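You operate a simulated robot arm through the tools that you are given. There is no shell and no other tool.

Carry out the task below with a simulated robot arm. There is one attempt and no reset: what you move stays moved.

TASK
Strip slide 59: cover glass in the GLASS tray, sample in the SAMPLES tray, then wipe it clean.
Fine: tweezers from the blue pot and the blue cloth, both put back. Set down upright: tweezers.

The check looks at the end state, three seconds after you hand in, the way a careful person would. Anything else that was tipped, shoved, dropped, spilled or broken makes it a failure. A push-on lid holds only when it is set on centred and level and pressed home; a screw cap is set on level and turned clockwise until tight. Flat cloth is picked up by pressing the open fingertips on it (5 to 10 N) and closing them slowly along it; thin cloth reads only 2 to 8 mm in the jaws.

THE ROBOT
A 7-joint arm with a two-finger parallel gripper, fixed in place. Base frame: the origin is on the floor under the middle of its stand, x ahead of it, y to its left, z up; the work surface is at about z = 900. Units: mm, degrees, N and s.
It reaches about 1247 mm from its shoulder. Its first joint turns from -132.0 to 132.0 degrees. Payload 3.91 kg.
The TCP is the grasp point between the finger pads, 30 mm short of the fingertips. In the tool frame z runs along the fingers and y along their closing line. The gripper opens to 110 mm. The fingers are 20 mm wide and 10 mm thick; the gripper's body (48 by 112 mm) begins 55 mm behind the TCP.
Orientation is told as [roll, pitch, yaw] about the base's x, y, z axes, in that order, counted from this pose: with the fingers straight down and closing along the base's y, the tool's x points along the base's -x, its y along +y and its z along -z.

THE INTERFACE
- The arm moves only by the tool servo_tool. Its argument "increments" is a list of rows, each a list of 7 numbers: the shift along the tool's x, y, z in units of 30 mm (1.0 is 30 mm), then the turn, a rotation vector about the tool's x, y, z in units of 4 degrees (1.0 is 4 degrees), then the gripper command, from -1 (shut) to 1 (fully open), values between in proportion. In form: [[dx, dy, dz, wx, wy, wz, jaw], ...]. A call has 1 to 20 rows; each row shifts and turns the commanded pose from where the row before left it, along the tool's axes as they then stand. A call with a number of a shift or a turn outside -1 to 1 is refused whole. Each row takes 0.2 s and may step no farther than 50 mm and 8.6 degrees from the row before; otherwise, or with a gripper value out of range, the whole call is refused. A pose out of reach is approached as far as the arm can. The call stops where the force on the tool passes 40 N (or 10 N more than at its start, if that is more) or the arm is blocked; 0.2 s more then pass. Each finger travels about 108 mm/s and halts on what it meets, pressing with about 20 N; the grip force reading is that of the motor and also rises with nothing between the fingers. The clock runs only during rows and for 0.2 s after the last one: add rows that do not move to give the fingers time. The reply holds the time, the measured pose of the TCP, the force on the tool along the base axes, the opening and the grip force, in the units named above and with some noise, with the torque about the TCP (base axes, N m) and any sound that the robot's microphone picked up.
- Cameras (640 x 400 px; columns grow to the right, rows downward): "scene" is fixed at [405.4, -494.9, 1508.5]; the picture's right is [1.00, -0.05, 0.00], its down [-0.02, -0.32, -0.95] and it looks along [0.05, 0.95, -0.32] (base axes); focal length 350 px, centre (320, 200). "wrist" rides on the gripper at [72, 17, -103] in the tool frame; the picture's right is [-0.23, 0.97, 0.00], its down [-0.76, -0.18, -0.62] and it looks along [-0.61, -0.14, 0.78] (tool axes); focal length 222 px, centre (320, 200).
- snapshot(camera): a new picture of that camera. No time passes.
- point_at(camera, pixels): for up to 12 pixels [column, row] of the newest picture of that camera ("zoom" is the newest enlarged one), the place [x, y, z] in the base frame of the surface seen there, good to about 2 mm, but the place of the scene camera against the robot may be out by one fixed shift of up to 18 mm in any direction. No time passes.
- close_up(camera, box): a new picture of the part [left, top, right, bottom] of that camera's present view, enlarged. No time passes.
- sign_off(): hands the job in; it is judged then, once.

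Unless the task says otherwise, let go and move clear before handing in.

The tools are called after ">>>" as name(argument=value, ...) on one line, values as JSON. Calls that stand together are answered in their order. servo_tool: Moves the arm, as the interface text tells. Its arguments: {"type":"object","properties":{"increments":{"type":"array","items":{"type":"array","items":{"type":"number"}}}},"required":["increments"]} The other tools are called the same way: snapshot (camera) takes a picture; point_at (camera, pixels) gives the place of the surface under pixels of a picture; close_up (camera, box) takes an enlarged picture of a part of a camera's view; sign_off () hands the job in.

At the start:

```text
time: 0.0
position: [430.8, 532.1, 1197.4]
tool_rot: [0.0, 0.1, -0.1]
force: [0.5, -0.5, 0.4]
wrist_torque: [0.02, -0.03, -0.02]
grip_width: 109.9
finger_force: 0.0
```

scene: 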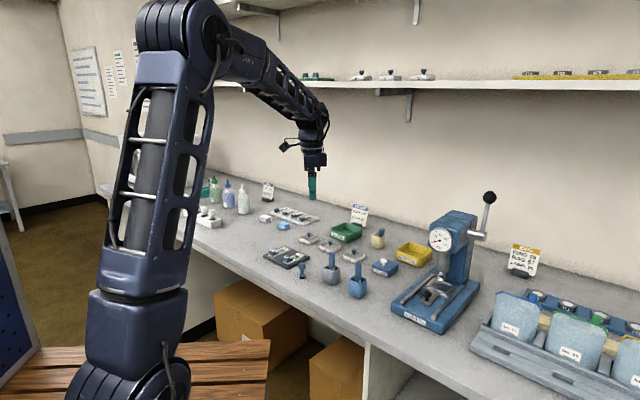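
wrist: 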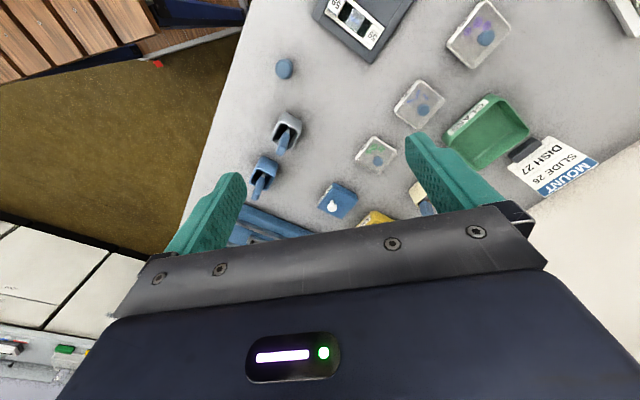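

The scene picture shows slides, dishes, two tweezer pots near (331,270) and (357,285), and trays; I need detail before moving. I will take close-ups of the relevant areas.

>>> close_up(camera="scene", box=[180, 170, 340, 270])

>>> close_up(camera="scene", box=[260, 200, 420, 300])

>>> close_up(camera="scene", box=[380, 180, 640, 400])

>>> close_up(camera="wrist", box=[240, 0, 640, 250])

```text
4.00 times, centred on (260, 220) of scene
```

zoom: 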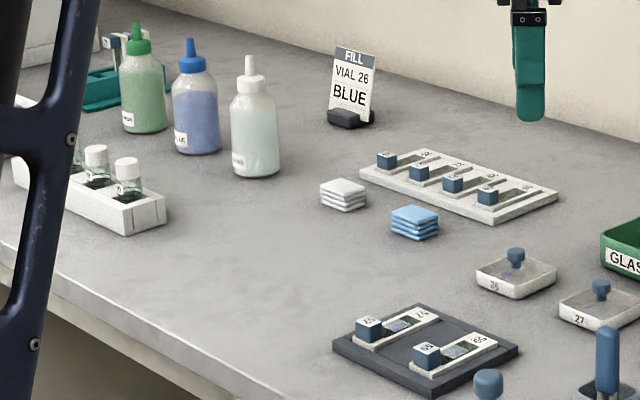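

```text
4.00 times, centred on (340, 250) of scene
```

zoom: 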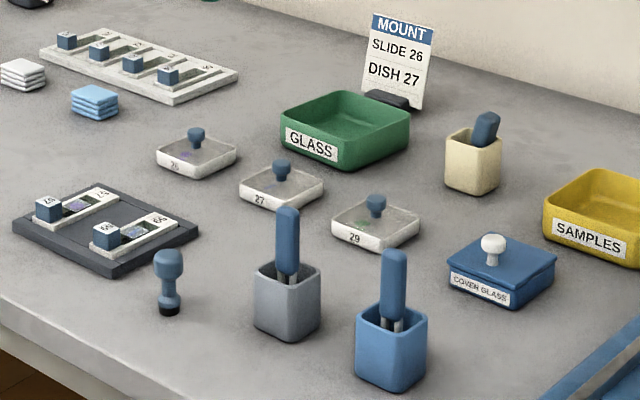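

```text
1.82 times, centred on (510, 290) of scene
```

zoom: 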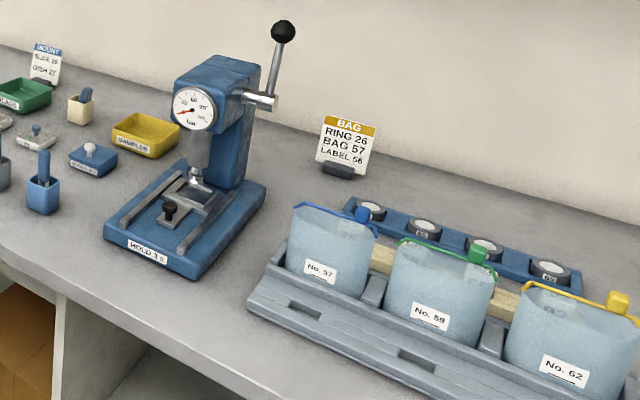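

```text
1.60 times, centred on (440, 125) of wrist
```

zoom: 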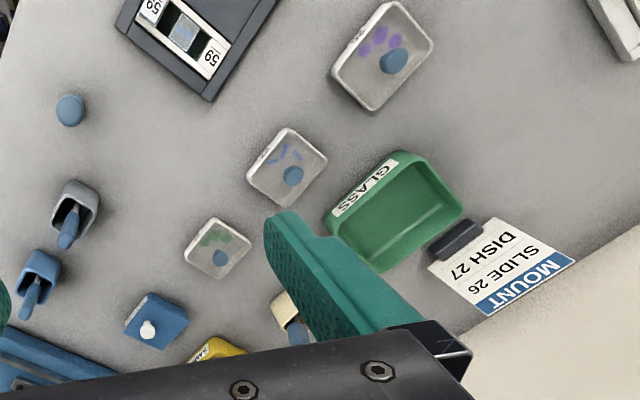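

The close-ups show the dark tray with two slides (one marked 59), a folded blue cloth near scene (283,225), and tweezers in a blue pot near scene (357,285). I'll measure these with both cameras.

>>> snapshot(camera="scene")

>>> snapshot(camera="wrist")

>>> point_at(camera="scene", pixels=[[358, 267], [357, 290], [331, 256], [301, 239], [376, 265], [383, 263], [413, 253], [345, 232], [284, 224], [285, 258], [290, 270], [378, 240]])

>>> point_at(camera="wrist", pixels=[[260, 185], [265, 165], [285, 140], [284, 68], [332, 205], [378, 220], [377, 160], [425, 111], [487, 38], [490, 130], [355, 20], [345, 13]])

>>> close_up(camera="wrist", box=[220, 100, 380, 240])

>>> close_up(camera="scene", box=[260, 240, 320, 280])

```text
taken
```

scene: 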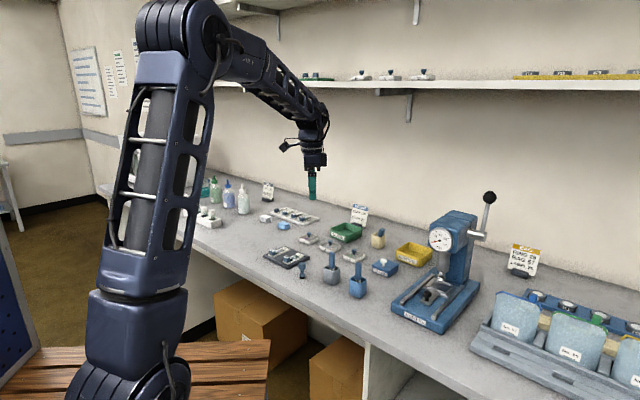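

```text
taken
```

wrist: 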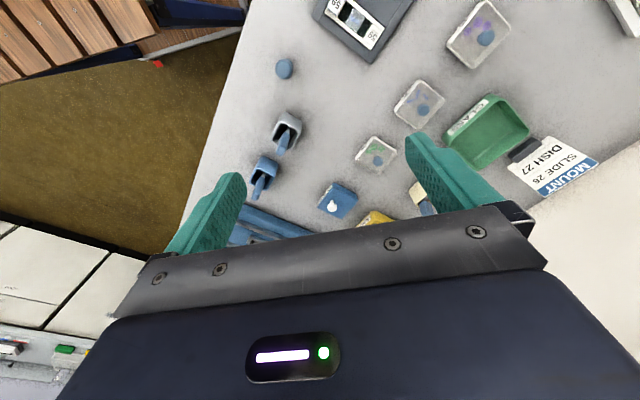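

```text
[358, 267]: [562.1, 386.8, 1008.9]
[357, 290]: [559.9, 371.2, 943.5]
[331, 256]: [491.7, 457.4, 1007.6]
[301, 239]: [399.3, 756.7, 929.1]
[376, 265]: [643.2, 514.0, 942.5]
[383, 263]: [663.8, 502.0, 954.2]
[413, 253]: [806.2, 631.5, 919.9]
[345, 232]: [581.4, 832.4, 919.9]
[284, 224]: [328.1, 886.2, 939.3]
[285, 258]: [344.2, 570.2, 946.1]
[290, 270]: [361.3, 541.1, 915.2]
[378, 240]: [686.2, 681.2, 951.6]
```

```text
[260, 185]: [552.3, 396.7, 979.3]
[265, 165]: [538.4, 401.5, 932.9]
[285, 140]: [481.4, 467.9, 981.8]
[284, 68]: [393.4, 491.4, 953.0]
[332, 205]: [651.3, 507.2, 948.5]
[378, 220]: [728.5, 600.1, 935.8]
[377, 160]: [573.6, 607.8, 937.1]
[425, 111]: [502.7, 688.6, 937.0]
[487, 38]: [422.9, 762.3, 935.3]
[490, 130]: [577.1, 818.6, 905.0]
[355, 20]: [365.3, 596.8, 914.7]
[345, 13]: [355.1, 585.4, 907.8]
```

```text
2.86 times, centred on (300, 170) of wrist
```

zoom: 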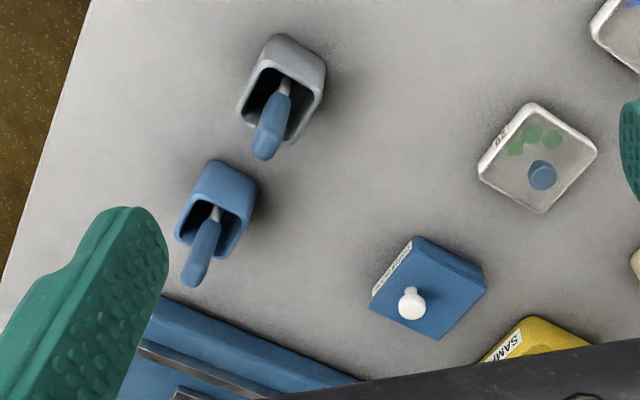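

```text
10.00 times, centred on (290, 260) of scene
```

zoom: 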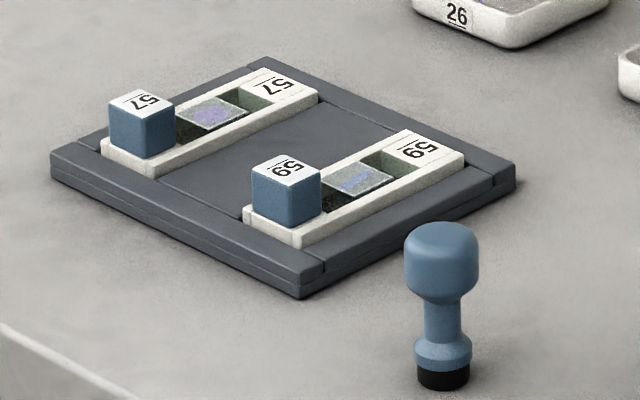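

Both cameras agree on the blue pot at about (552,397) with the tweezer handle top near z≈1010, and slide 59 near (365,597). I'll move above the blue pot for a close look.

>>> servo_tool(increments=[[-0.5, -0.73, 0.3, 0, 0, 0, 1], [-0.5, -0.73, 0.3, 0, 0, 0, 1], [-0.5, -0.73, 0.3, 0, 0, 0, 1], [-0.5, -0.73, 0.3, 0, 0, 0, 1], [-0.5, -0.73, 0.3, 0, 0, 0, 1], [-0.5, -0.73, 0.3, 0, 0, 0, 1], [0, 0, 0, 0, 0, 0, 1]])

>>> snapshot(camera="wrist")

```text
time: 1.6
position: [521.0, 403.4, 1145.7]
tool_rot: [-0.1, 0.1, 0.1]
force: [0.3, 0.2, 0.1]
wrist_torque: [0.0, 0.01, 0.0]
grip_width: 110.5
finger_force: 0.1
```

```text
taken
```

wrist: 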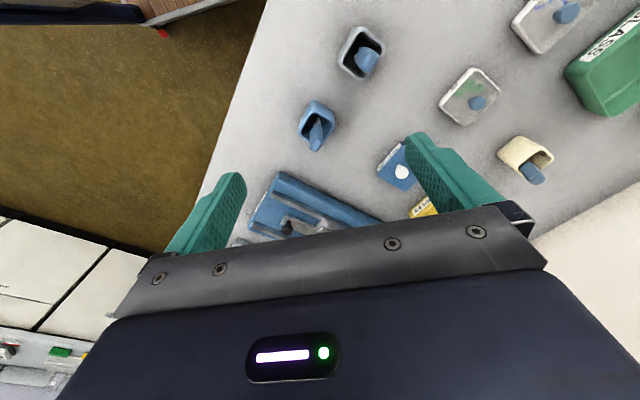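

>>> close_up(camera="wrist", box=[280, 85, 360, 165])

>>> close_up(camera="scene", box=[325, 250, 385, 305])

>>> point_at(camera="wrist", pixels=[[317, 146], [316, 138], [317, 132], [318, 126], [318, 104], [334, 115], [300, 130], [305, 118], [332, 130], [285, 228]])

```text
5.00 times, centred on (320, 125) of wrist
```

zoom: 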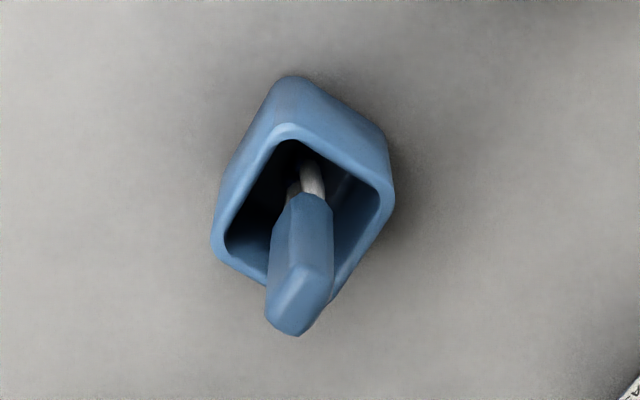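

```text
7.27 times, centred on (355, 278) of scene
```

zoom: 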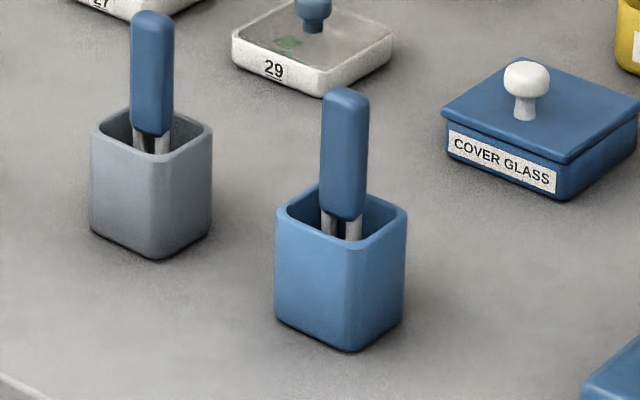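

```text
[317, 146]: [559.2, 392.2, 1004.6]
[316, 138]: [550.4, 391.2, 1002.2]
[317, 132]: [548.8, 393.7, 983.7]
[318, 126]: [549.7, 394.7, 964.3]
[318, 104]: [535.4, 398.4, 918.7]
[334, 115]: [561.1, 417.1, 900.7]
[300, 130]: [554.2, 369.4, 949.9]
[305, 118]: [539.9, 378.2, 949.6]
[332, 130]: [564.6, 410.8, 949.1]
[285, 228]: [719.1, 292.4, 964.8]
```

The blue pot's tweezers stand near (550,393), handle top z≈1005, pot rim z≈950, with the handle rotated relative to the axes. I'll zoom in further to get the handle's orientation.

>>> close_up(camera="wrist", box=[304, 112, 332, 154])

>>> close_up(camera="scene", box=[340, 255, 372, 285])

```text
9.52 times, centred on (318, 133) of wrist
```

zoom: 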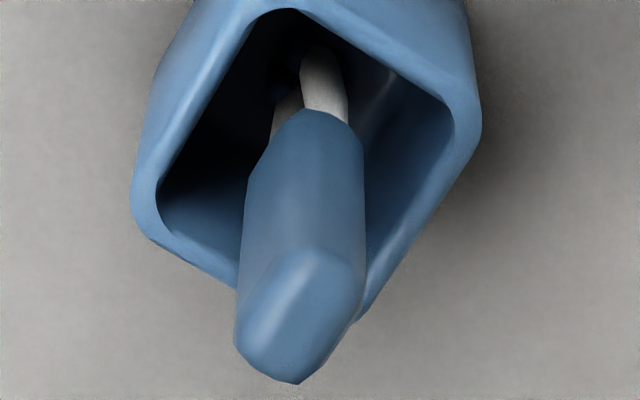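

```text
13.33 times, centred on (356, 270) of scene
```

zoom: 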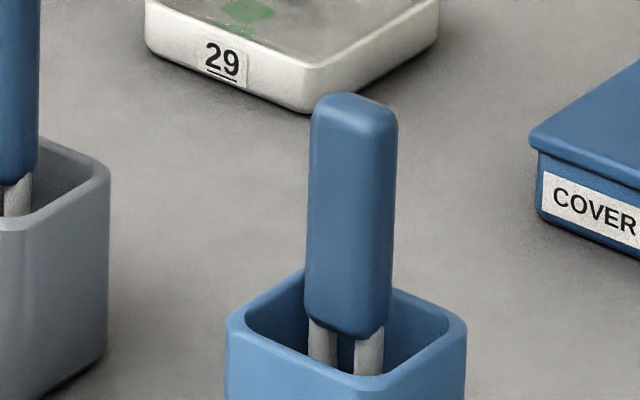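

I'll sample points across the handle's top face in a fresh wrist zoom to determine its yaw.

>>> close_up(camera="wrist", box=[304, 112, 332, 154])

>>> point_at(camera="zoom", pixels=[[300, 270], [345, 270], [300, 320], [260, 340], [295, 370], [330, 330], [250, 200], [305, 150], [355, 160], [300, 240], [245, 300], [315, 210]])

```text
9.52 times, centred on (318, 133) of wrist
```

zoom: 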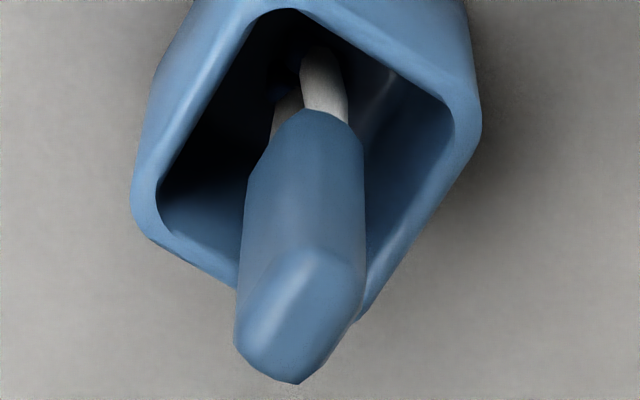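

```text
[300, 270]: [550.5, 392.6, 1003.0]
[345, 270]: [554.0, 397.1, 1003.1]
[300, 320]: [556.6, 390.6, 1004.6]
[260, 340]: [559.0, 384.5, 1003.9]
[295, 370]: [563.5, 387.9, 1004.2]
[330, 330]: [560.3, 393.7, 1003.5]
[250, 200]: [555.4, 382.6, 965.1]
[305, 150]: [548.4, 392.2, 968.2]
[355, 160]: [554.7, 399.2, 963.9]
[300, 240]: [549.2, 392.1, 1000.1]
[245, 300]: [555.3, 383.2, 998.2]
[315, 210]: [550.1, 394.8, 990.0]
```

The handle is about 18 x 10 mm with its long (leg-spread) axis along roughly (0.79,-0.62), centre ≈ (556,391). Before grasping it, I'll move over slide 59 for a detailed look at the glass and its orientation.

>>> servo_tool(increments=[[0.74, 0.66, 0.1, 0, 0, 0, 1], [0.74, 0.66, 0.1, 0, 0, 0, 1], [0.74, 0.66, 0.1, 0, 0, 0, 1], [0.74, 0.66, 0.1, 0, 0, 0, 1], [0.74, 0.66, 0.1, 0, 0, 0, 1], [0.74, 0.66, 0.1, 0, 0, 0, 1], [0.74, 0.66, 0.1, 0, 0, 0, 1], [0.74, 0.66, 0.1, 0, 0, 0, 1], [0.74, 0.66, 0.1, 0, 0, 0, 1], [0.74, 0.66, 0.1, 0, 0, 0, 1], [0, 0, 0, 0, 0, 0, 1]])

>>> snapshot(camera="wrist")

```text
time: 4.0
position: [296.3, 600.7, 1114.1]
tool_rot: [0.1, 0.0, 0.0]
force: [-0.4, 0.4, -0.7]
wrist_torque: [-0.06, -0.01, 0.01]
grip_width: 109.9
finger_force: 0.1
```

```text
taken
```

wrist: 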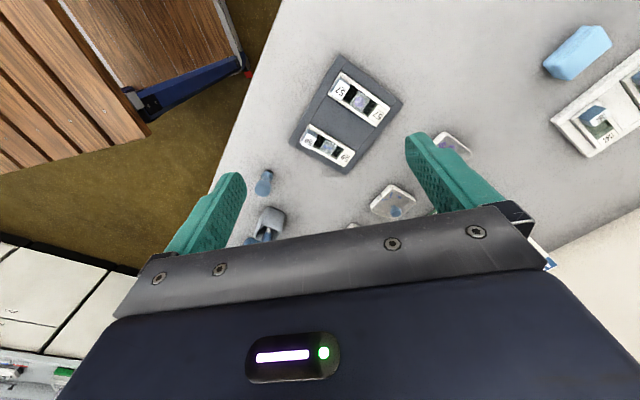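

>>> close_up(camera="wrist", box=[280, 45, 410, 175])

>>> close_up(camera="wrist", box=[530, 10, 640, 90])

>>> close_up(camera="wrist", box=[290, 115, 370, 175])

>>> point_at(camera="zoom", pixels=[[165, 130], [225, 165], [295, 195], [330, 220], [430, 255], [330, 245], [270, 190], [350, 190], [290, 280], [460, 240], [135, 95], [90, 160]])

```text
3.08 times, centred on (345, 110) of wrist
```

zoom: 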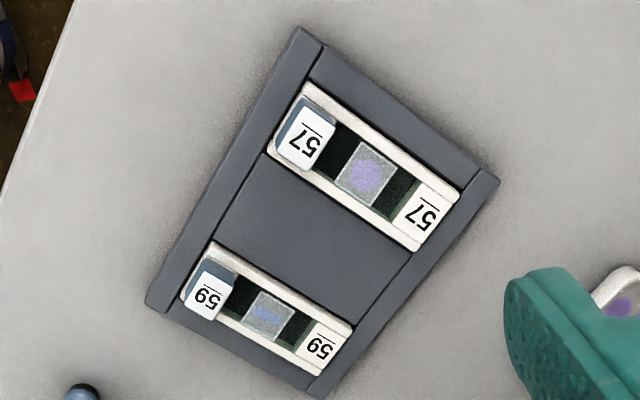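

```text
5.00 times, centred on (585, 50) of wrist
```

zoom: 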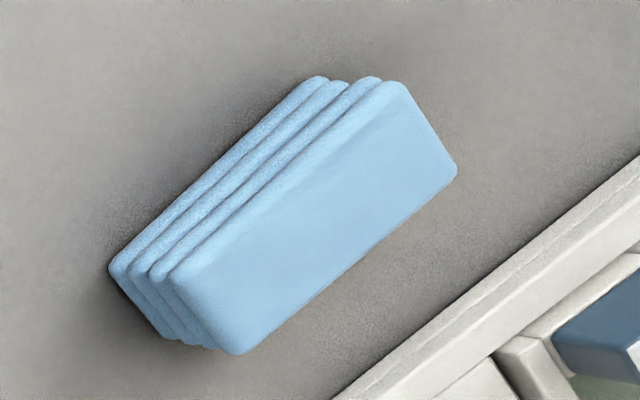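

```text
6.67 times, centred on (330, 145) of wrist
```

zoom: 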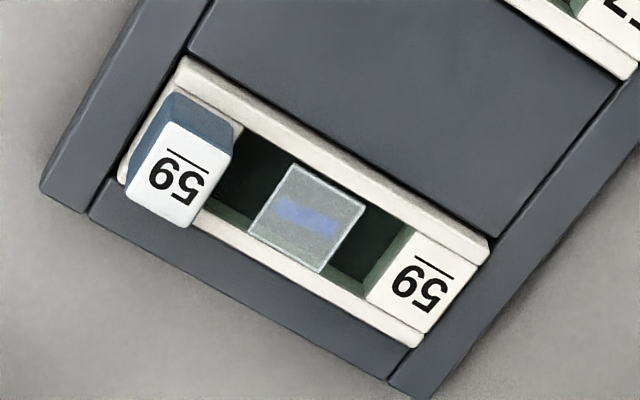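

```text
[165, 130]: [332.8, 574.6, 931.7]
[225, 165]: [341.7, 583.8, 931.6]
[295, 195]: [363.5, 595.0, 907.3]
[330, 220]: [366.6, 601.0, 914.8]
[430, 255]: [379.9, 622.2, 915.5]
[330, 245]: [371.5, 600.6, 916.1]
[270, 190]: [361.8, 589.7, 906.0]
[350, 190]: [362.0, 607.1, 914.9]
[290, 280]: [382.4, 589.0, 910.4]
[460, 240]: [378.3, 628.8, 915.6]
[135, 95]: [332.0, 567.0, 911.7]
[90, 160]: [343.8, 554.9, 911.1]
```

Slide 59's cover glass is centred near zoom pixel (307,219), about (365,598,915), over an open well. I'll sample its corners and the slide edges precisely.

>>> point_at(camera="zoom", pixels=[[296, 172], [357, 206], [318, 265], [257, 230], [307, 219], [240, 100], [450, 225], [220, 225], [400, 335], [370, 245], [245, 165], [350, 275]])

>>> close_up(camera="wrist", box=[310, 130, 350, 160])

>>> close_up(camera="scene", box=[280, 250, 310, 270])

```text
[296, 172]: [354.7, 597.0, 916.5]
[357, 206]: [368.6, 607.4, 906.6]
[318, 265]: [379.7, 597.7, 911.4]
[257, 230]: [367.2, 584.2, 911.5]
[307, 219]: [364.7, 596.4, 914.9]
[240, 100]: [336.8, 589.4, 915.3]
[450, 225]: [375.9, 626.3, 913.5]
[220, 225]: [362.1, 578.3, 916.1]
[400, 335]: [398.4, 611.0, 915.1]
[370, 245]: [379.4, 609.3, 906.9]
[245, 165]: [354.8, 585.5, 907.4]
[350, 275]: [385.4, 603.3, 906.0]
```

```text
13.33 times, centred on (330, 145) of wrist
```

zoom: 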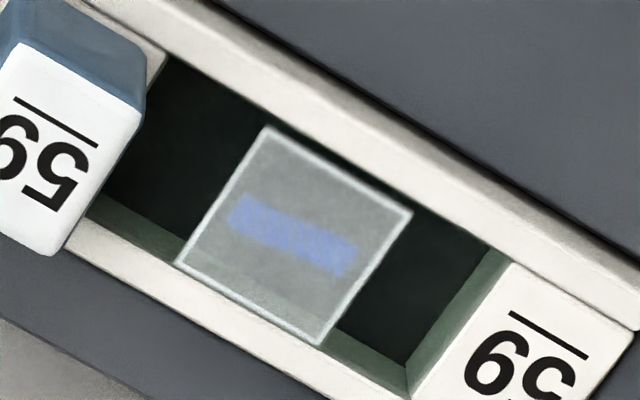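

```text
16.00 times, centred on (295, 260) of scene
```

zoom: 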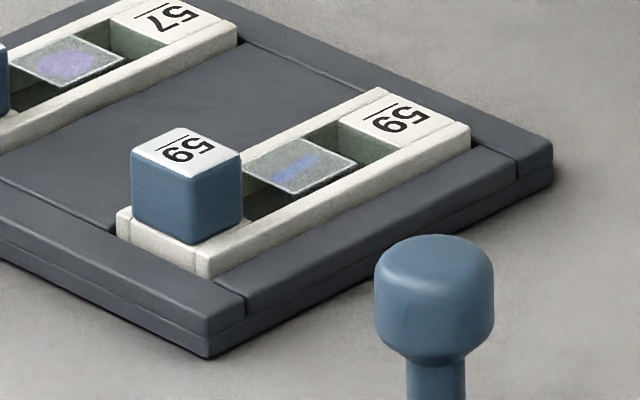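

Slide 59 runs along about (0.73,0.68), its cover glass ~17 mm square centred near (367,597) with open wells on both sides along that axis. Now I'll go back over the blue pot and yaw so the jaws close along the tweezers' leg axis.

>>> servo_tool(increments=[[-0.867, -0.7, 0.05, 0, 0, 0, 0.5], [-0.867, -0.7, 0.05, 0, 0, 0, 0.5], [-0.867, -0.7, 0.05, 0, 0, 0, 0.5], [-0.867, -0.7, 0.05, 0, 0, 0, 0.5], [-0.867, -0.7, 0.05, 0, 0, 0, 0.5], [-0.867, -0.7, 0.05, 0, 0, 0, 0.5], [-0.867, -0.7, 0.05, 0, 0, 0, 0.5], [-0.867, -0.7, 0.05, 0, 0, 0, 0.5], [-0.867, -0.7, 0.05, 0, 0, 0, 0.5], [-0.867, -0.7, 0.05, 0, 0, 0, 0.5], [0, 0, 0, 0, 0, 0, 0.5]])

>>> servo_tool(increments=[[0, 0, 0, 0, 0, -1, 0.2], [0, 0, 0, 0, 0, -1, 0.2], [0, 0, 0, 0, 0, -1, 0.2], [0, 0, 0, 0, 0, -1, 0.2], [0, 0, 0, 0, 0, -1, 0.2], [0, 0, 0, 0, 0, -1, 0.2], [0, 0, 0, 0, 0, -1, 0.2], [0, 0, 0, 0, 0, -1, 0.2], [0, 0, 0, 0, 0, -1, 0.2], [0, 0, 0, 0, 0, -1, 0.2], [0, 0, 0, 0, 0, -1, 0.2], [0, 0, 0, 0, 0, -1, 0.2], [0, 0, 0, 0, 0, -1, 0.2], [0, 0, 0, 0, 0, 0, 0.2]])

>>> snapshot(camera="wrist")

>>> snapshot(camera="scene")

```text
time: 6.4
position: [556.9, 387.1, 1095.6]
tool_rot: [-0.1, 0.0, 0.0]
force: [0.1, 0.1, -0.3]
wrist_torque: [0.0, 0.04, 0.02]
grip_width: 82.8
finger_force: 0.1
```

```text
time: 9.4
position: [557.5, 389.6, 1099.3]
tool_rot: [0.1, 0.0, 52.1]
force: [0.6, -0.6, 0.3]
wrist_torque: [0.02, -0.03, 0.02]
grip_width: 65.9
finger_force: 0.1
```

```text
taken
```

wrist: 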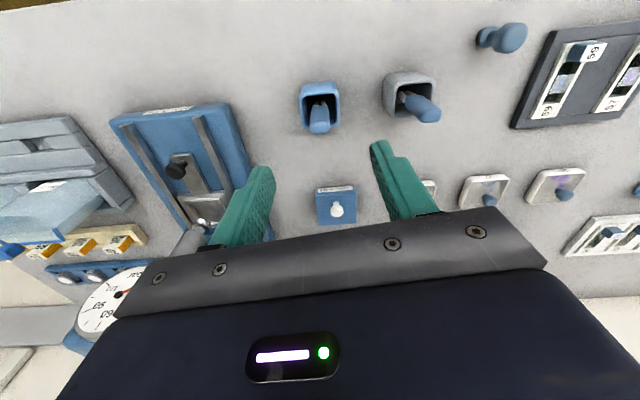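

```text
taken
```

scene: 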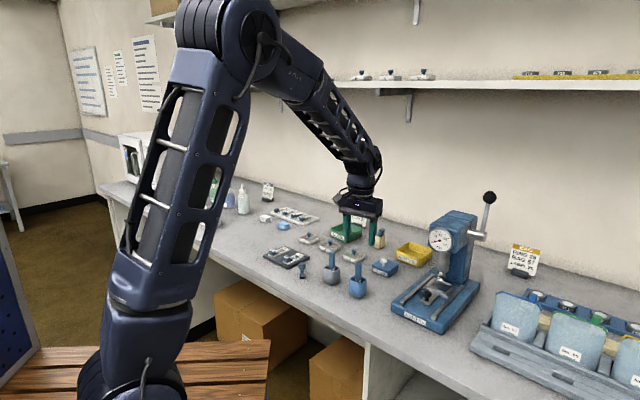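

The yaw reads 52.1° and the tweezers appear at wrist pixel (319,118) between the fingers. Zooming to check alignment.

>>> close_up(camera="wrist", box=[288, 70, 352, 140])

>>> point_at(camera="zoom", pixels=[[280, 330], [320, 330], [360, 330], [320, 350], [320, 310], [270, 300], [370, 300], [320, 250], [275, 250], [365, 250], [240, 100], [400, 100]])

```text
5.71 times, centred on (320, 105) of wrist
```

zoom: 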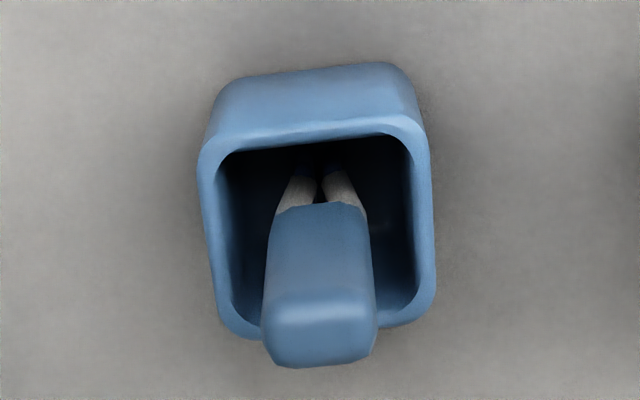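

```text
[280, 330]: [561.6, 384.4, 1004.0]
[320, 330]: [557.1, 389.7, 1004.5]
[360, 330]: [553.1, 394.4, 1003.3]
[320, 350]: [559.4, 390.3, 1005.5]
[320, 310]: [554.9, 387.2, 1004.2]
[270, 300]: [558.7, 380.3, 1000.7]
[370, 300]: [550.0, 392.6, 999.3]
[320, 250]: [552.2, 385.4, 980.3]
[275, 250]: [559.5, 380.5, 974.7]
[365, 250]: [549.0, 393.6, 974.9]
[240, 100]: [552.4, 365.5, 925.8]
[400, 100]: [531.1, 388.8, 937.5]
```

The handle looks roughly aligned but perhaps 5-8° off from the jaw axis. I'll descend to just above the handle for a sharper view.

>>> servo_tool(increments=[[0, 0, 0.6, 0, 0, 0, 0.2], [0, 0, 0.6, 0, 0, 0, 0.2], [0, 0, 0.5, 0, 0, 0, 0.2], [0, 0, 0, 0, 0, 0, 0.2]])

>>> close_up(camera="wrist", box=[270, 110, 370, 190])

>>> snapshot(camera="wrist")

```text
time: 10.4
position: [558.7, 388.3, 1047.3]
tool_rot: [-0.1, 0.0, 52.0]
force: [-0.1, 0.2, -0.6]
wrist_torque: [-0.01, -0.01, 0.0]
grip_width: 66.1
finger_force: 0.0
```

```text
5.00 times, centred on (320, 150) of wrist
```

zoom: 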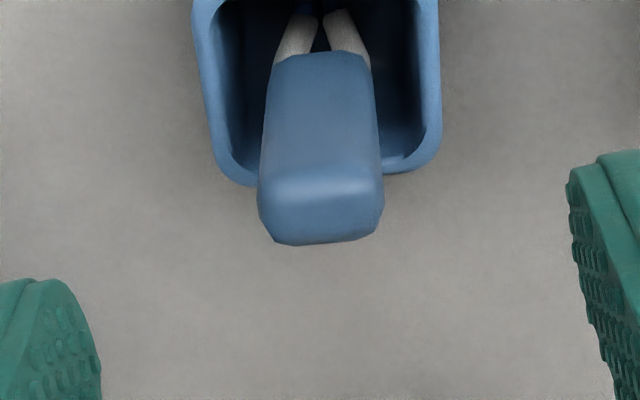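

```text
taken
```

wrist: 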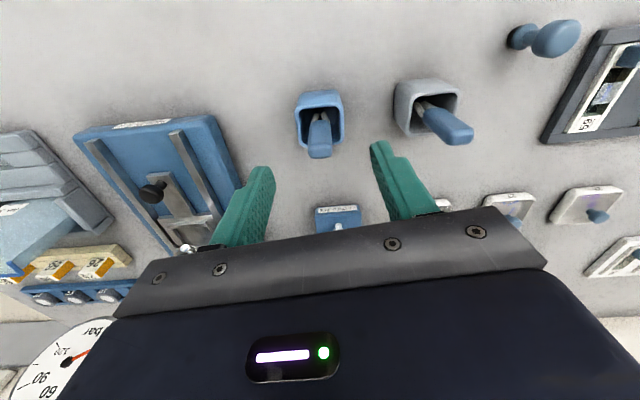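

The handle is centred in column 320 but its edges are rotated about 6° relative to the jaws. I'll rotate to yaw ≈46° and re-check.

>>> servo_tool(increments=[[0.05, 0, 0, 0, 0, 0.8, 0.2], [0.05, 0, 0, 0, 0, 0.7, 0.2], [0, 0, 0, 0, 0, 0, 0.2]])

>>> close_up(camera="wrist", box=[290, 120, 350, 180])

>>> point_at(camera="zoom", pixels=[[260, 220], [290, 220], [320, 220], [350, 220], [380, 220], [320, 190], [320, 260], [260, 250], [380, 250], [260, 100], [370, 100], [320, 120]])

```text
time: 11.2
position: [557.0, 385.0, 1047.9]
tool_rot: [-0.1, 0.0, 46.0]
force: [0.3, -0.5, 0.2]
wrist_torque: [0.04, 0.02, 0.01]
grip_width: 65.9
finger_force: 0.0
```

```text
6.67 times, centred on (320, 150) of wrist
```

zoom: 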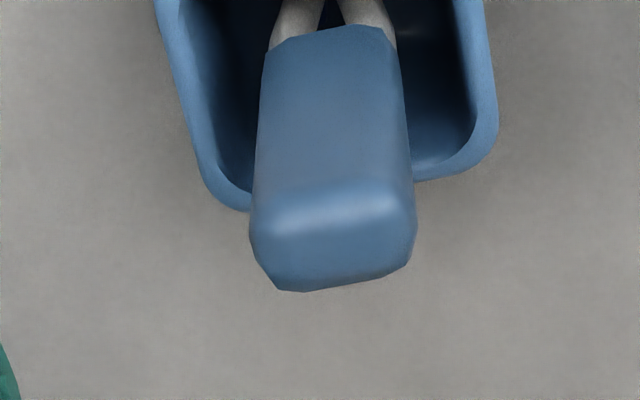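

```text
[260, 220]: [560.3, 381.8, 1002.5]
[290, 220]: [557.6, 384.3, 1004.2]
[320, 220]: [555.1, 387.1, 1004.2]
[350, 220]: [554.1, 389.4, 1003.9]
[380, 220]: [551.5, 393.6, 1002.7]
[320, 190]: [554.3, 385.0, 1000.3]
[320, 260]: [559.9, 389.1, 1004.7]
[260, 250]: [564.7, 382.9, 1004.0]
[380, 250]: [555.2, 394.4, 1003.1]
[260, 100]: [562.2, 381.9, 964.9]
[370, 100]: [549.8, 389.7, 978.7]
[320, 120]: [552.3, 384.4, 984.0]
```

Now aligned within ~2°; a small shift of +1.4 mm along the jaw line centres it. I'll descend around the handle, keeping the tips ~10 mm above the pot rim.

>>> servo_tool(increments=[[0, 0.04, 0.5, 0, 0, 0.3, 0.0], [0, 0, 0.5, 0, 0, 0, -0.2], [0, 0, 0.5, 0, 0, 0, -0.3], [0, 0, 0.4, 0, 0, 0, -0.3], [0, 0, 0, 0, 0, 0, -0.3]])

>>> close_up(camera="wrist", box=[240, 100, 400, 210])

>>> close_up(camera="scene", box=[320, 230, 400, 305])

```text
time: 12.4
position: [554.2, 387.1, 989.9]
tool_rot: [0.0, 0.0, 44.8]
force: [-0.3, 0.3, -0.1]
wrist_torque: [-0.03, 0.01, 0.04]
grip_width: 38.6
finger_force: 0.1
```

```text
3.64 times, centred on (320, 155) of wrist
```

zoom: 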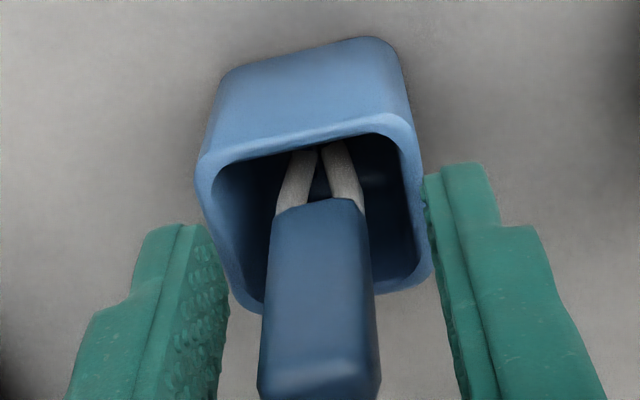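

```text
5.33 times, centred on (360, 268) of scene
```

zoom: 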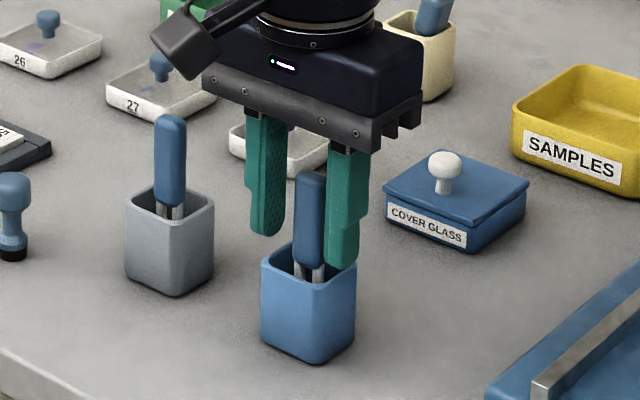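

The handle sits between the fingers, about 1.5 mm toward the left finger; I'll nudge to centre it and close gently in steps.

>>> servo_tool(increments=[[-0.06, -0.05, 0, 0, 0, 0, -0.35], [0, 0, 0, 0, 0, 0, -0.42], [0, 0, 0, 0, 0, 0, -0.5], [0, 0, 0, 0, 0, 0, -0.56], [0, 0, 0, 0, 0, 0, -0.6], [0, 0, 0, 0, 0, 0, -0.64], [0, 0, 0, 0, 0, 0, -0.66], [0, 0, 0, 0, 0, 0, -0.68], [0, 0, 0, 0, 0, 0, -0.7], [0, 0, 0, 0, 0, 0, -0.7]])

>>> close_up(camera="wrist", box=[240, 100, 400, 210])

>>> close_up(camera="scene", box=[320, 230, 400, 305])

```text
time: 14.6
position: [556.8, 386.8, 991.3]
tool_rot: [0.0, 0.0, 44.8]
force: [0.1, 0.1, 0.0]
wrist_torque: [0.0, -0.01, -0.02]
grip_width: 18.2
finger_force: 19.6
```

```text
3.64 times, centred on (320, 155) of wrist
```

zoom: 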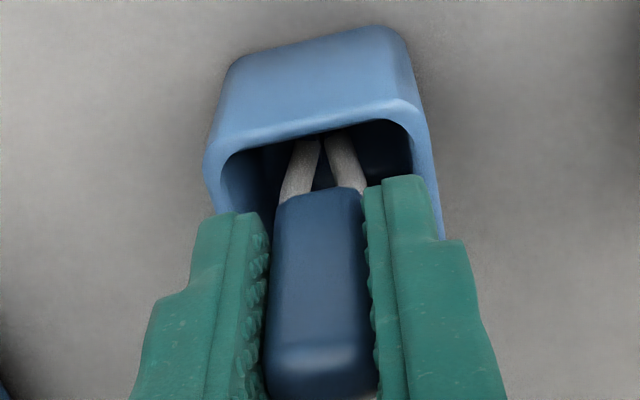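

```text
5.33 times, centred on (360, 268) of scene
```

zoom: 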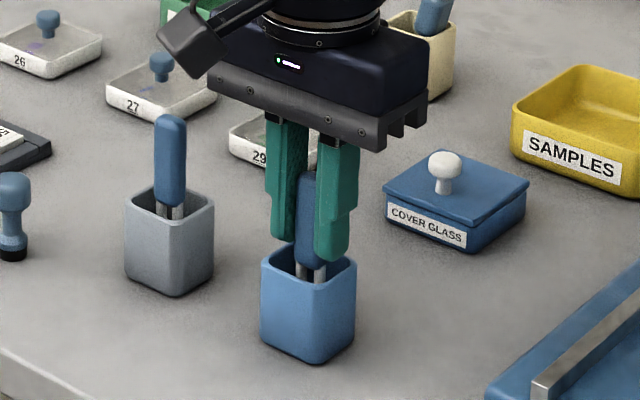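

The grip reads 18.2 mm at ~20 N: the handle is rigid and held. I'll lift straight up out of the pot and inspect the tips.

>>> servo_tool(increments=[[0, 0, 0, 0, 0, 0, -0.85], [0, 0, -0.3, 0, 0, 0, -0.85], [0, 0, -0.5, 0, 0, 0, -0.85], [0, 0, -0.7, 0, 0, 0, -0.85], [0, 0, -0.7, 0, 0, 0, -0.85], [0, 0, -0.7, 0, 0, 0, -0.85], [0, 0, -0.7, 0, 0, 0, -0.85], [0, 0, -0.6, 0, 0, 0, -0.85], [0, 0, 0, 0, 0, 0, -0.85]])

>>> close_up(camera="wrist", box=[240, 60, 400, 210])

>>> close_up(camera="scene", box=[310, 190, 410, 305])

```text
time: 16.6
position: [556.9, 388.2, 1116.5]
tool_rot: [0.1, -0.1, 44.7]
force: [0.4, -0.8, -0.9]
wrist_torque: [0.01, 0.0, 0.03]
grip_width: 18.1
finger_force: 19.8
```

```text
2.67 times, centred on (320, 135) of wrist
```

zoom: 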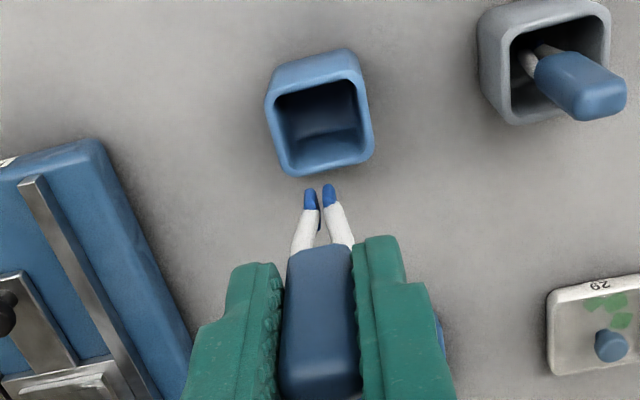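

```text
3.48 times, centred on (360, 248) of scene
```

zoom: 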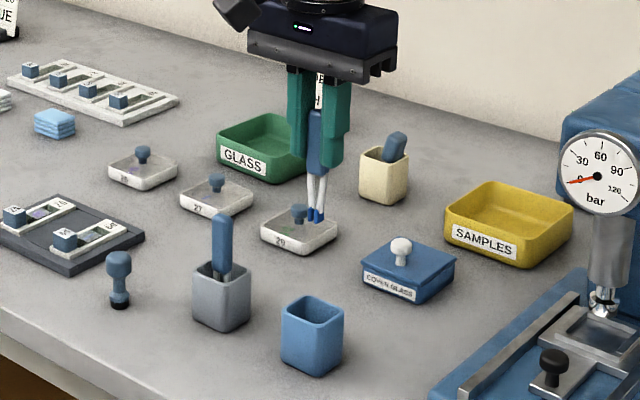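

The tweezers are free with two blue tips visible at zoom (310,200) and (330,195). I'll measure the tips' position relative to the TCP.

>>> close_up(camera="wrist", box=[300, 120, 340, 160])

>>> point_at(camera="zoom", pixels=[[295, 115], [345, 105], [292, 140], [350, 125], [298, 105], [340, 95], [290, 200], [360, 190], [320, 350]])

>>> close_up(camera="scene", box=[380, 215, 420, 260])

>>> close_up(camera="scene", box=[385, 220, 415, 255])

```text
10.00 times, centred on (320, 140) of wrist
```

zoom: 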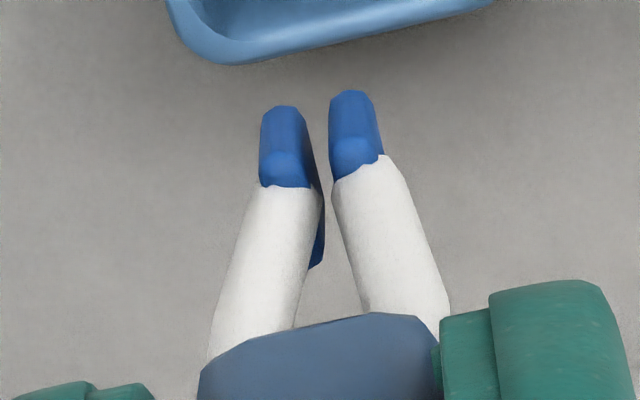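

```text
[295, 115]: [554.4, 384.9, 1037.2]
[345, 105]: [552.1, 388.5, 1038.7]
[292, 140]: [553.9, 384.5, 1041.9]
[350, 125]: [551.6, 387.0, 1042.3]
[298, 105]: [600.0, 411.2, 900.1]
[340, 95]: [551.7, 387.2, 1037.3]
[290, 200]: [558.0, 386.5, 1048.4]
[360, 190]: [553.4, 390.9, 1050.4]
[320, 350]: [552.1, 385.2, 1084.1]
```

```text
8.89 times, centred on (400, 238) of scene
```

zoom: 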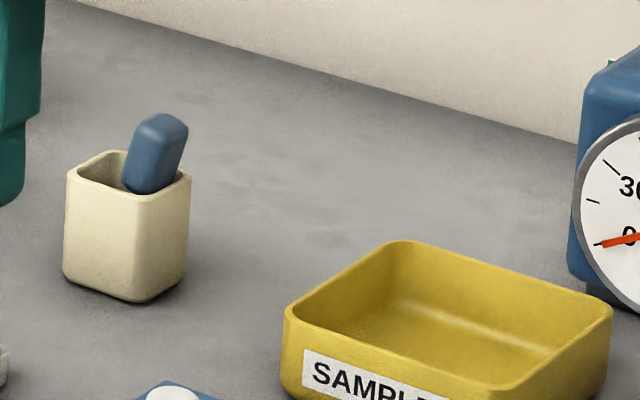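

```text
11.43 times, centred on (400, 238) of scene
```

zoom: 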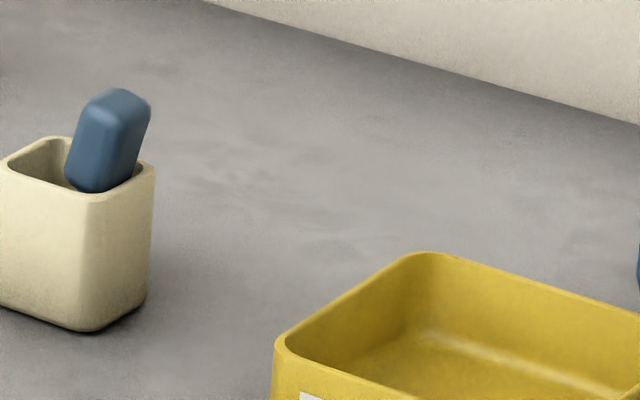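

The rigid tips end about 80 mm below the TCP (z≈1037), with ~2 mm gap. I'll carry the tweezers above slide 59, staying well above the grey pot's tweezers.

>>> servo_tool(increments=[[0, 0.4, -0.3, 0, 0, 0, -0.85], [-0.049, 0.8, -0.2, 0, 0, 0, -0.85], [-0.049, 0.94, 0, 0, 0, 0, -0.85], [-0.049, 0.94, 0, 0, 0, 0, -0.85], [-0.049, 0.94, 0, 0, 0, 0, -0.85], [-0.049, 0.94, 0, 0, 0, 0, -0.85], [-0.049, 0.94, 0, 0, 0, 0, -0.85], [-0.049, 0.94, 0, 0, 0, 0, -0.85], [-0.049, 0.94, 0, 0, 0, 0, -0.85], [-0.049, 0.94, 0, 0, 0, 0, -0.85], [-0.049, 0.7, 0, 0, 0, 0, -0.85], [0, 0, 0, 0, 0, 0, -0.85]])

>>> snapshot(camera="wrist")

>>> snapshot(camera="scene")

```text
time: 19.2
position: [370.1, 599.1, 1131.8]
tool_rot: [0.0, 0.0, 44.8]
force: [-0.3, 0.7, -0.2]
wrist_torque: [0.01, -0.04, -0.01]
grip_width: 18.0
finger_force: 20.1
```

```text
taken
```

wrist: 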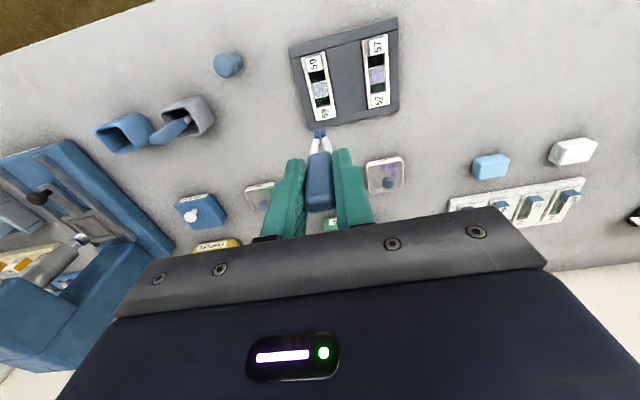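

```text
taken
```

scene: 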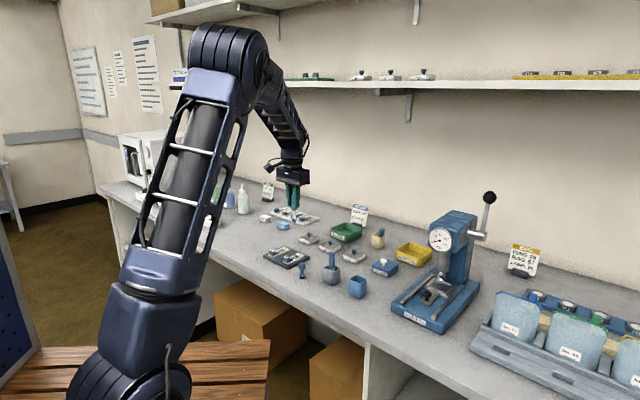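

The tips are at wrist (319,132) and slide 59's glass at about (320,88). I'll measure the glass from this angle.

>>> close_up(camera="wrist", box=[290, 45, 350, 140])

>>> close_up(camera="wrist", box=[295, 65, 345, 105])

>>> point_at(camera="zoom", pixels=[[320, 240], [290, 150], [370, 160], [270, 280], [390, 300], [320, 190], [320, 280], [260, 230], [380, 230]])

```text
4.21 times, centred on (320, 92) of wrist
```

zoom: 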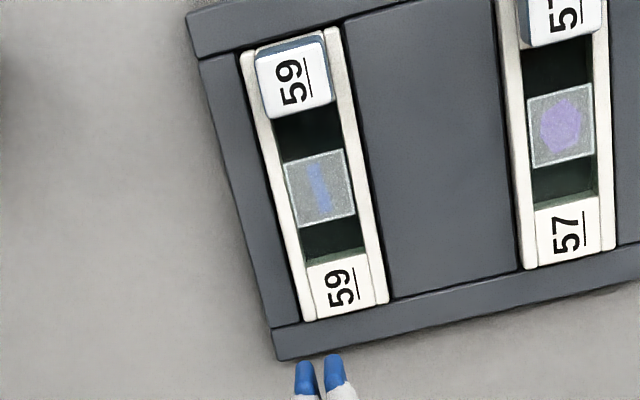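

```text
10.00 times, centred on (320, 85) of wrist
```

zoom: 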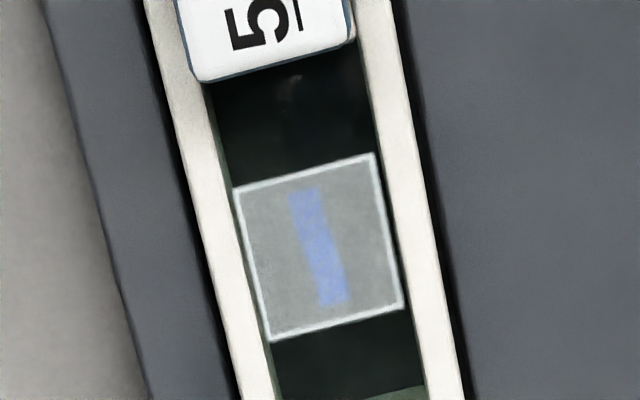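

```text
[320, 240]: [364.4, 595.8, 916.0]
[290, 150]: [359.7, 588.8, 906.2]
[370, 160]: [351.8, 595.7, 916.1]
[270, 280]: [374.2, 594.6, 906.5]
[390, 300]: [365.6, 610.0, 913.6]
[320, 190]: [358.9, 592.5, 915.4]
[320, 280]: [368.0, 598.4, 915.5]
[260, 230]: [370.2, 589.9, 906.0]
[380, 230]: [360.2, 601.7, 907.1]
```

The glass centre is at about (365,596.5,915.5). I'll align the tips over it and descend to ~10 mm above, then check visually.

>>> servo_tool(increments=[[0.05, 0.03, 0.6, 0, 0, 0, -0.85], [0.05, 0.03, 0.8, 0, 0, 0, -0.85], [0, 0, 0.8, 0, 0, 0, -0.85], [0, 0, 0.8, 0, 0, 0, -0.85], [0, 0, 0.6, 0, 0, 0, -0.85], [0, 0, 0.4, 0, 0, 0, -0.85], [0, 0, 0, 0, 0, 0, -0.85]])

>>> close_up(camera="wrist", box=[280, 80, 360, 160])

>>> close_up(camera="scene", box=[270, 230, 320, 275])

```text
time: 20.8
position: [366.1, 597.9, 1012.0]
tool_rot: [0.1, -0.1, 44.8]
force: [0.7, 0.4, -0.4]
wrist_torque: [0.01, 0.02, 0.01]
grip_width: 18.2
finger_force: 19.5
```

```text
5.00 times, centred on (320, 120) of wrist
```

zoom: 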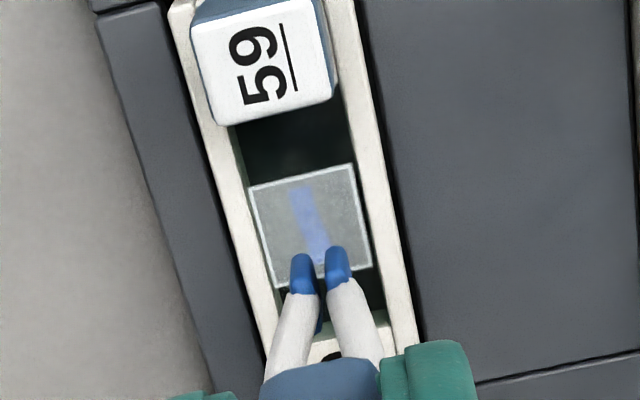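

```text
8.89 times, centred on (295, 252) of scene
```

zoom: 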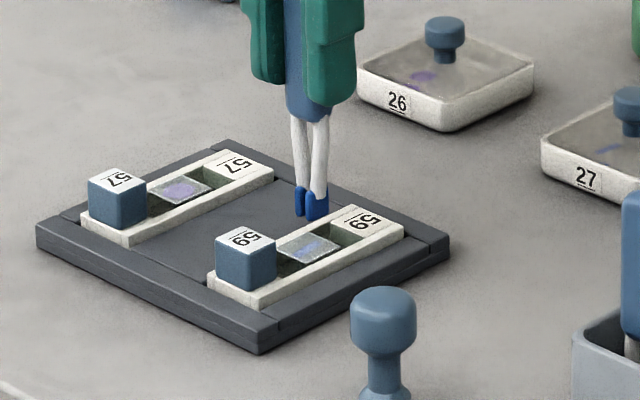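

The tips are ~16 mm above the glass and would land ~1.5 mm to the right of its centre; I'll correct that and descend to ~2 mm above.

>>> servo_tool(increments=[[0, -0.05, 0.15, 0, 0, 0, -0.85], [0, 0, 0.15, 0, 0, 0, -0.85], [0, 0, 0.13, 0, 0, 0, -0.85], [0, 0, 0, 0, 0, 0, -0.85]])

>>> close_up(camera="wrist", box=[290, 100, 350, 160])

>>> close_up(camera="scene", box=[280, 240, 310, 270])

```text
time: 21.8
position: [366.3, 597.3, 998.0]
tool_rot: [0.0, 0.0, 44.9]
force: [-0.5, 0.5, 1.6]
wrist_torque: [0.0, 0.01, 0.02]
grip_width: 18.2
finger_force: 20.0
```

```text
6.67 times, centred on (320, 130) of wrist
```

zoom: 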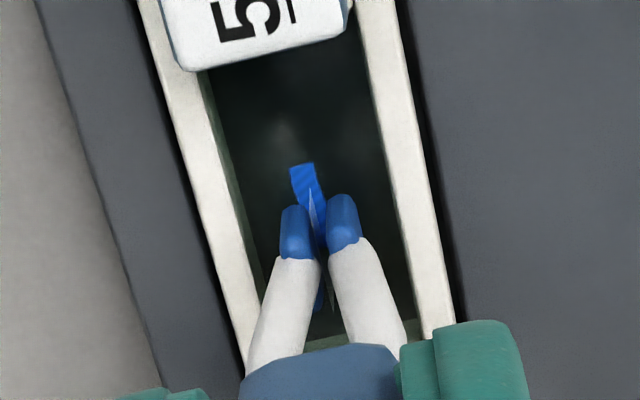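

```text
13.33 times, centred on (295, 255) of scene
```

zoom: 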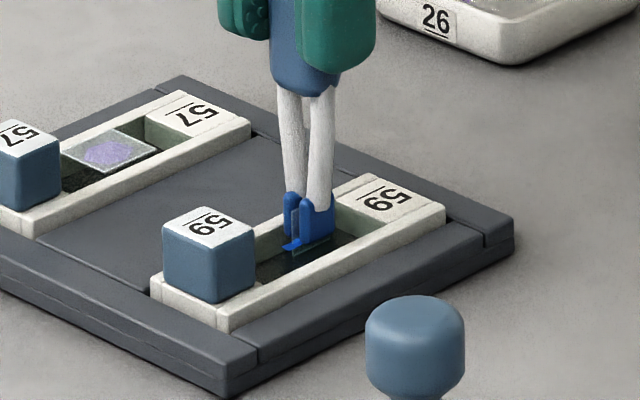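

Contact made the glass snap into the tips: it now shows edge-on between them (zoom 318,215), and the blue sample strip remains in the well. I'll lift straight up and confirm.

>>> servo_tool(increments=[[0, 0, -0.1, 0, 0, 0, -0.85], [0, 0, -0.3, 0, 0, 0, -0.85], [0, 0, -0.6, 0, 0, 0, -0.85], [0, 0, -0.8, 0, 0, 0, -0.85], [0, 0, -0.8, 0, 0, 0, -0.85], [0, 0, -0.7, 0, 0, 0, -0.85], [0, 0, 0, 0, 0, 0, -0.85]])

>>> close_up(camera="wrist", box=[280, 60, 360, 160])

>>> close_up(camera="scene", box=[270, 200, 320, 270])

```text
time: 23.4
position: [366.2, 594.0, 1099.1]
tool_rot: [0.0, 0.0, 44.8]
force: [-1.3, 0.6, -0.3]
wrist_torque: [0.0, 0.0, 0.0]
grip_width: 17.9
finger_force: 20.2
```

```text
4.00 times, centred on (320, 110) of wrist
```

zoom: 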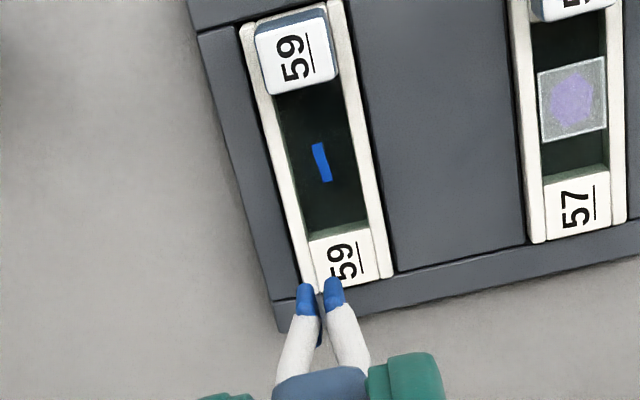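

```text
5.71 times, centred on (295, 235) of scene
```

zoom: 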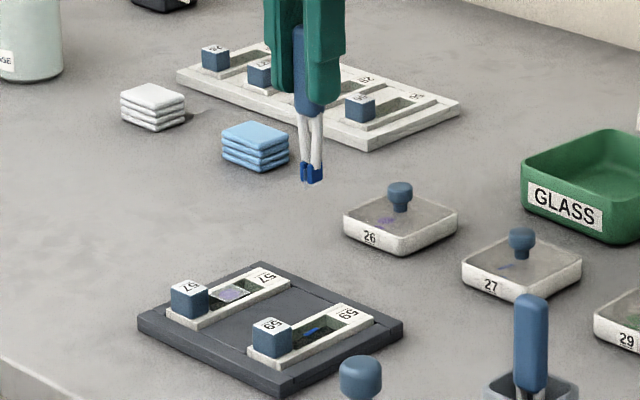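

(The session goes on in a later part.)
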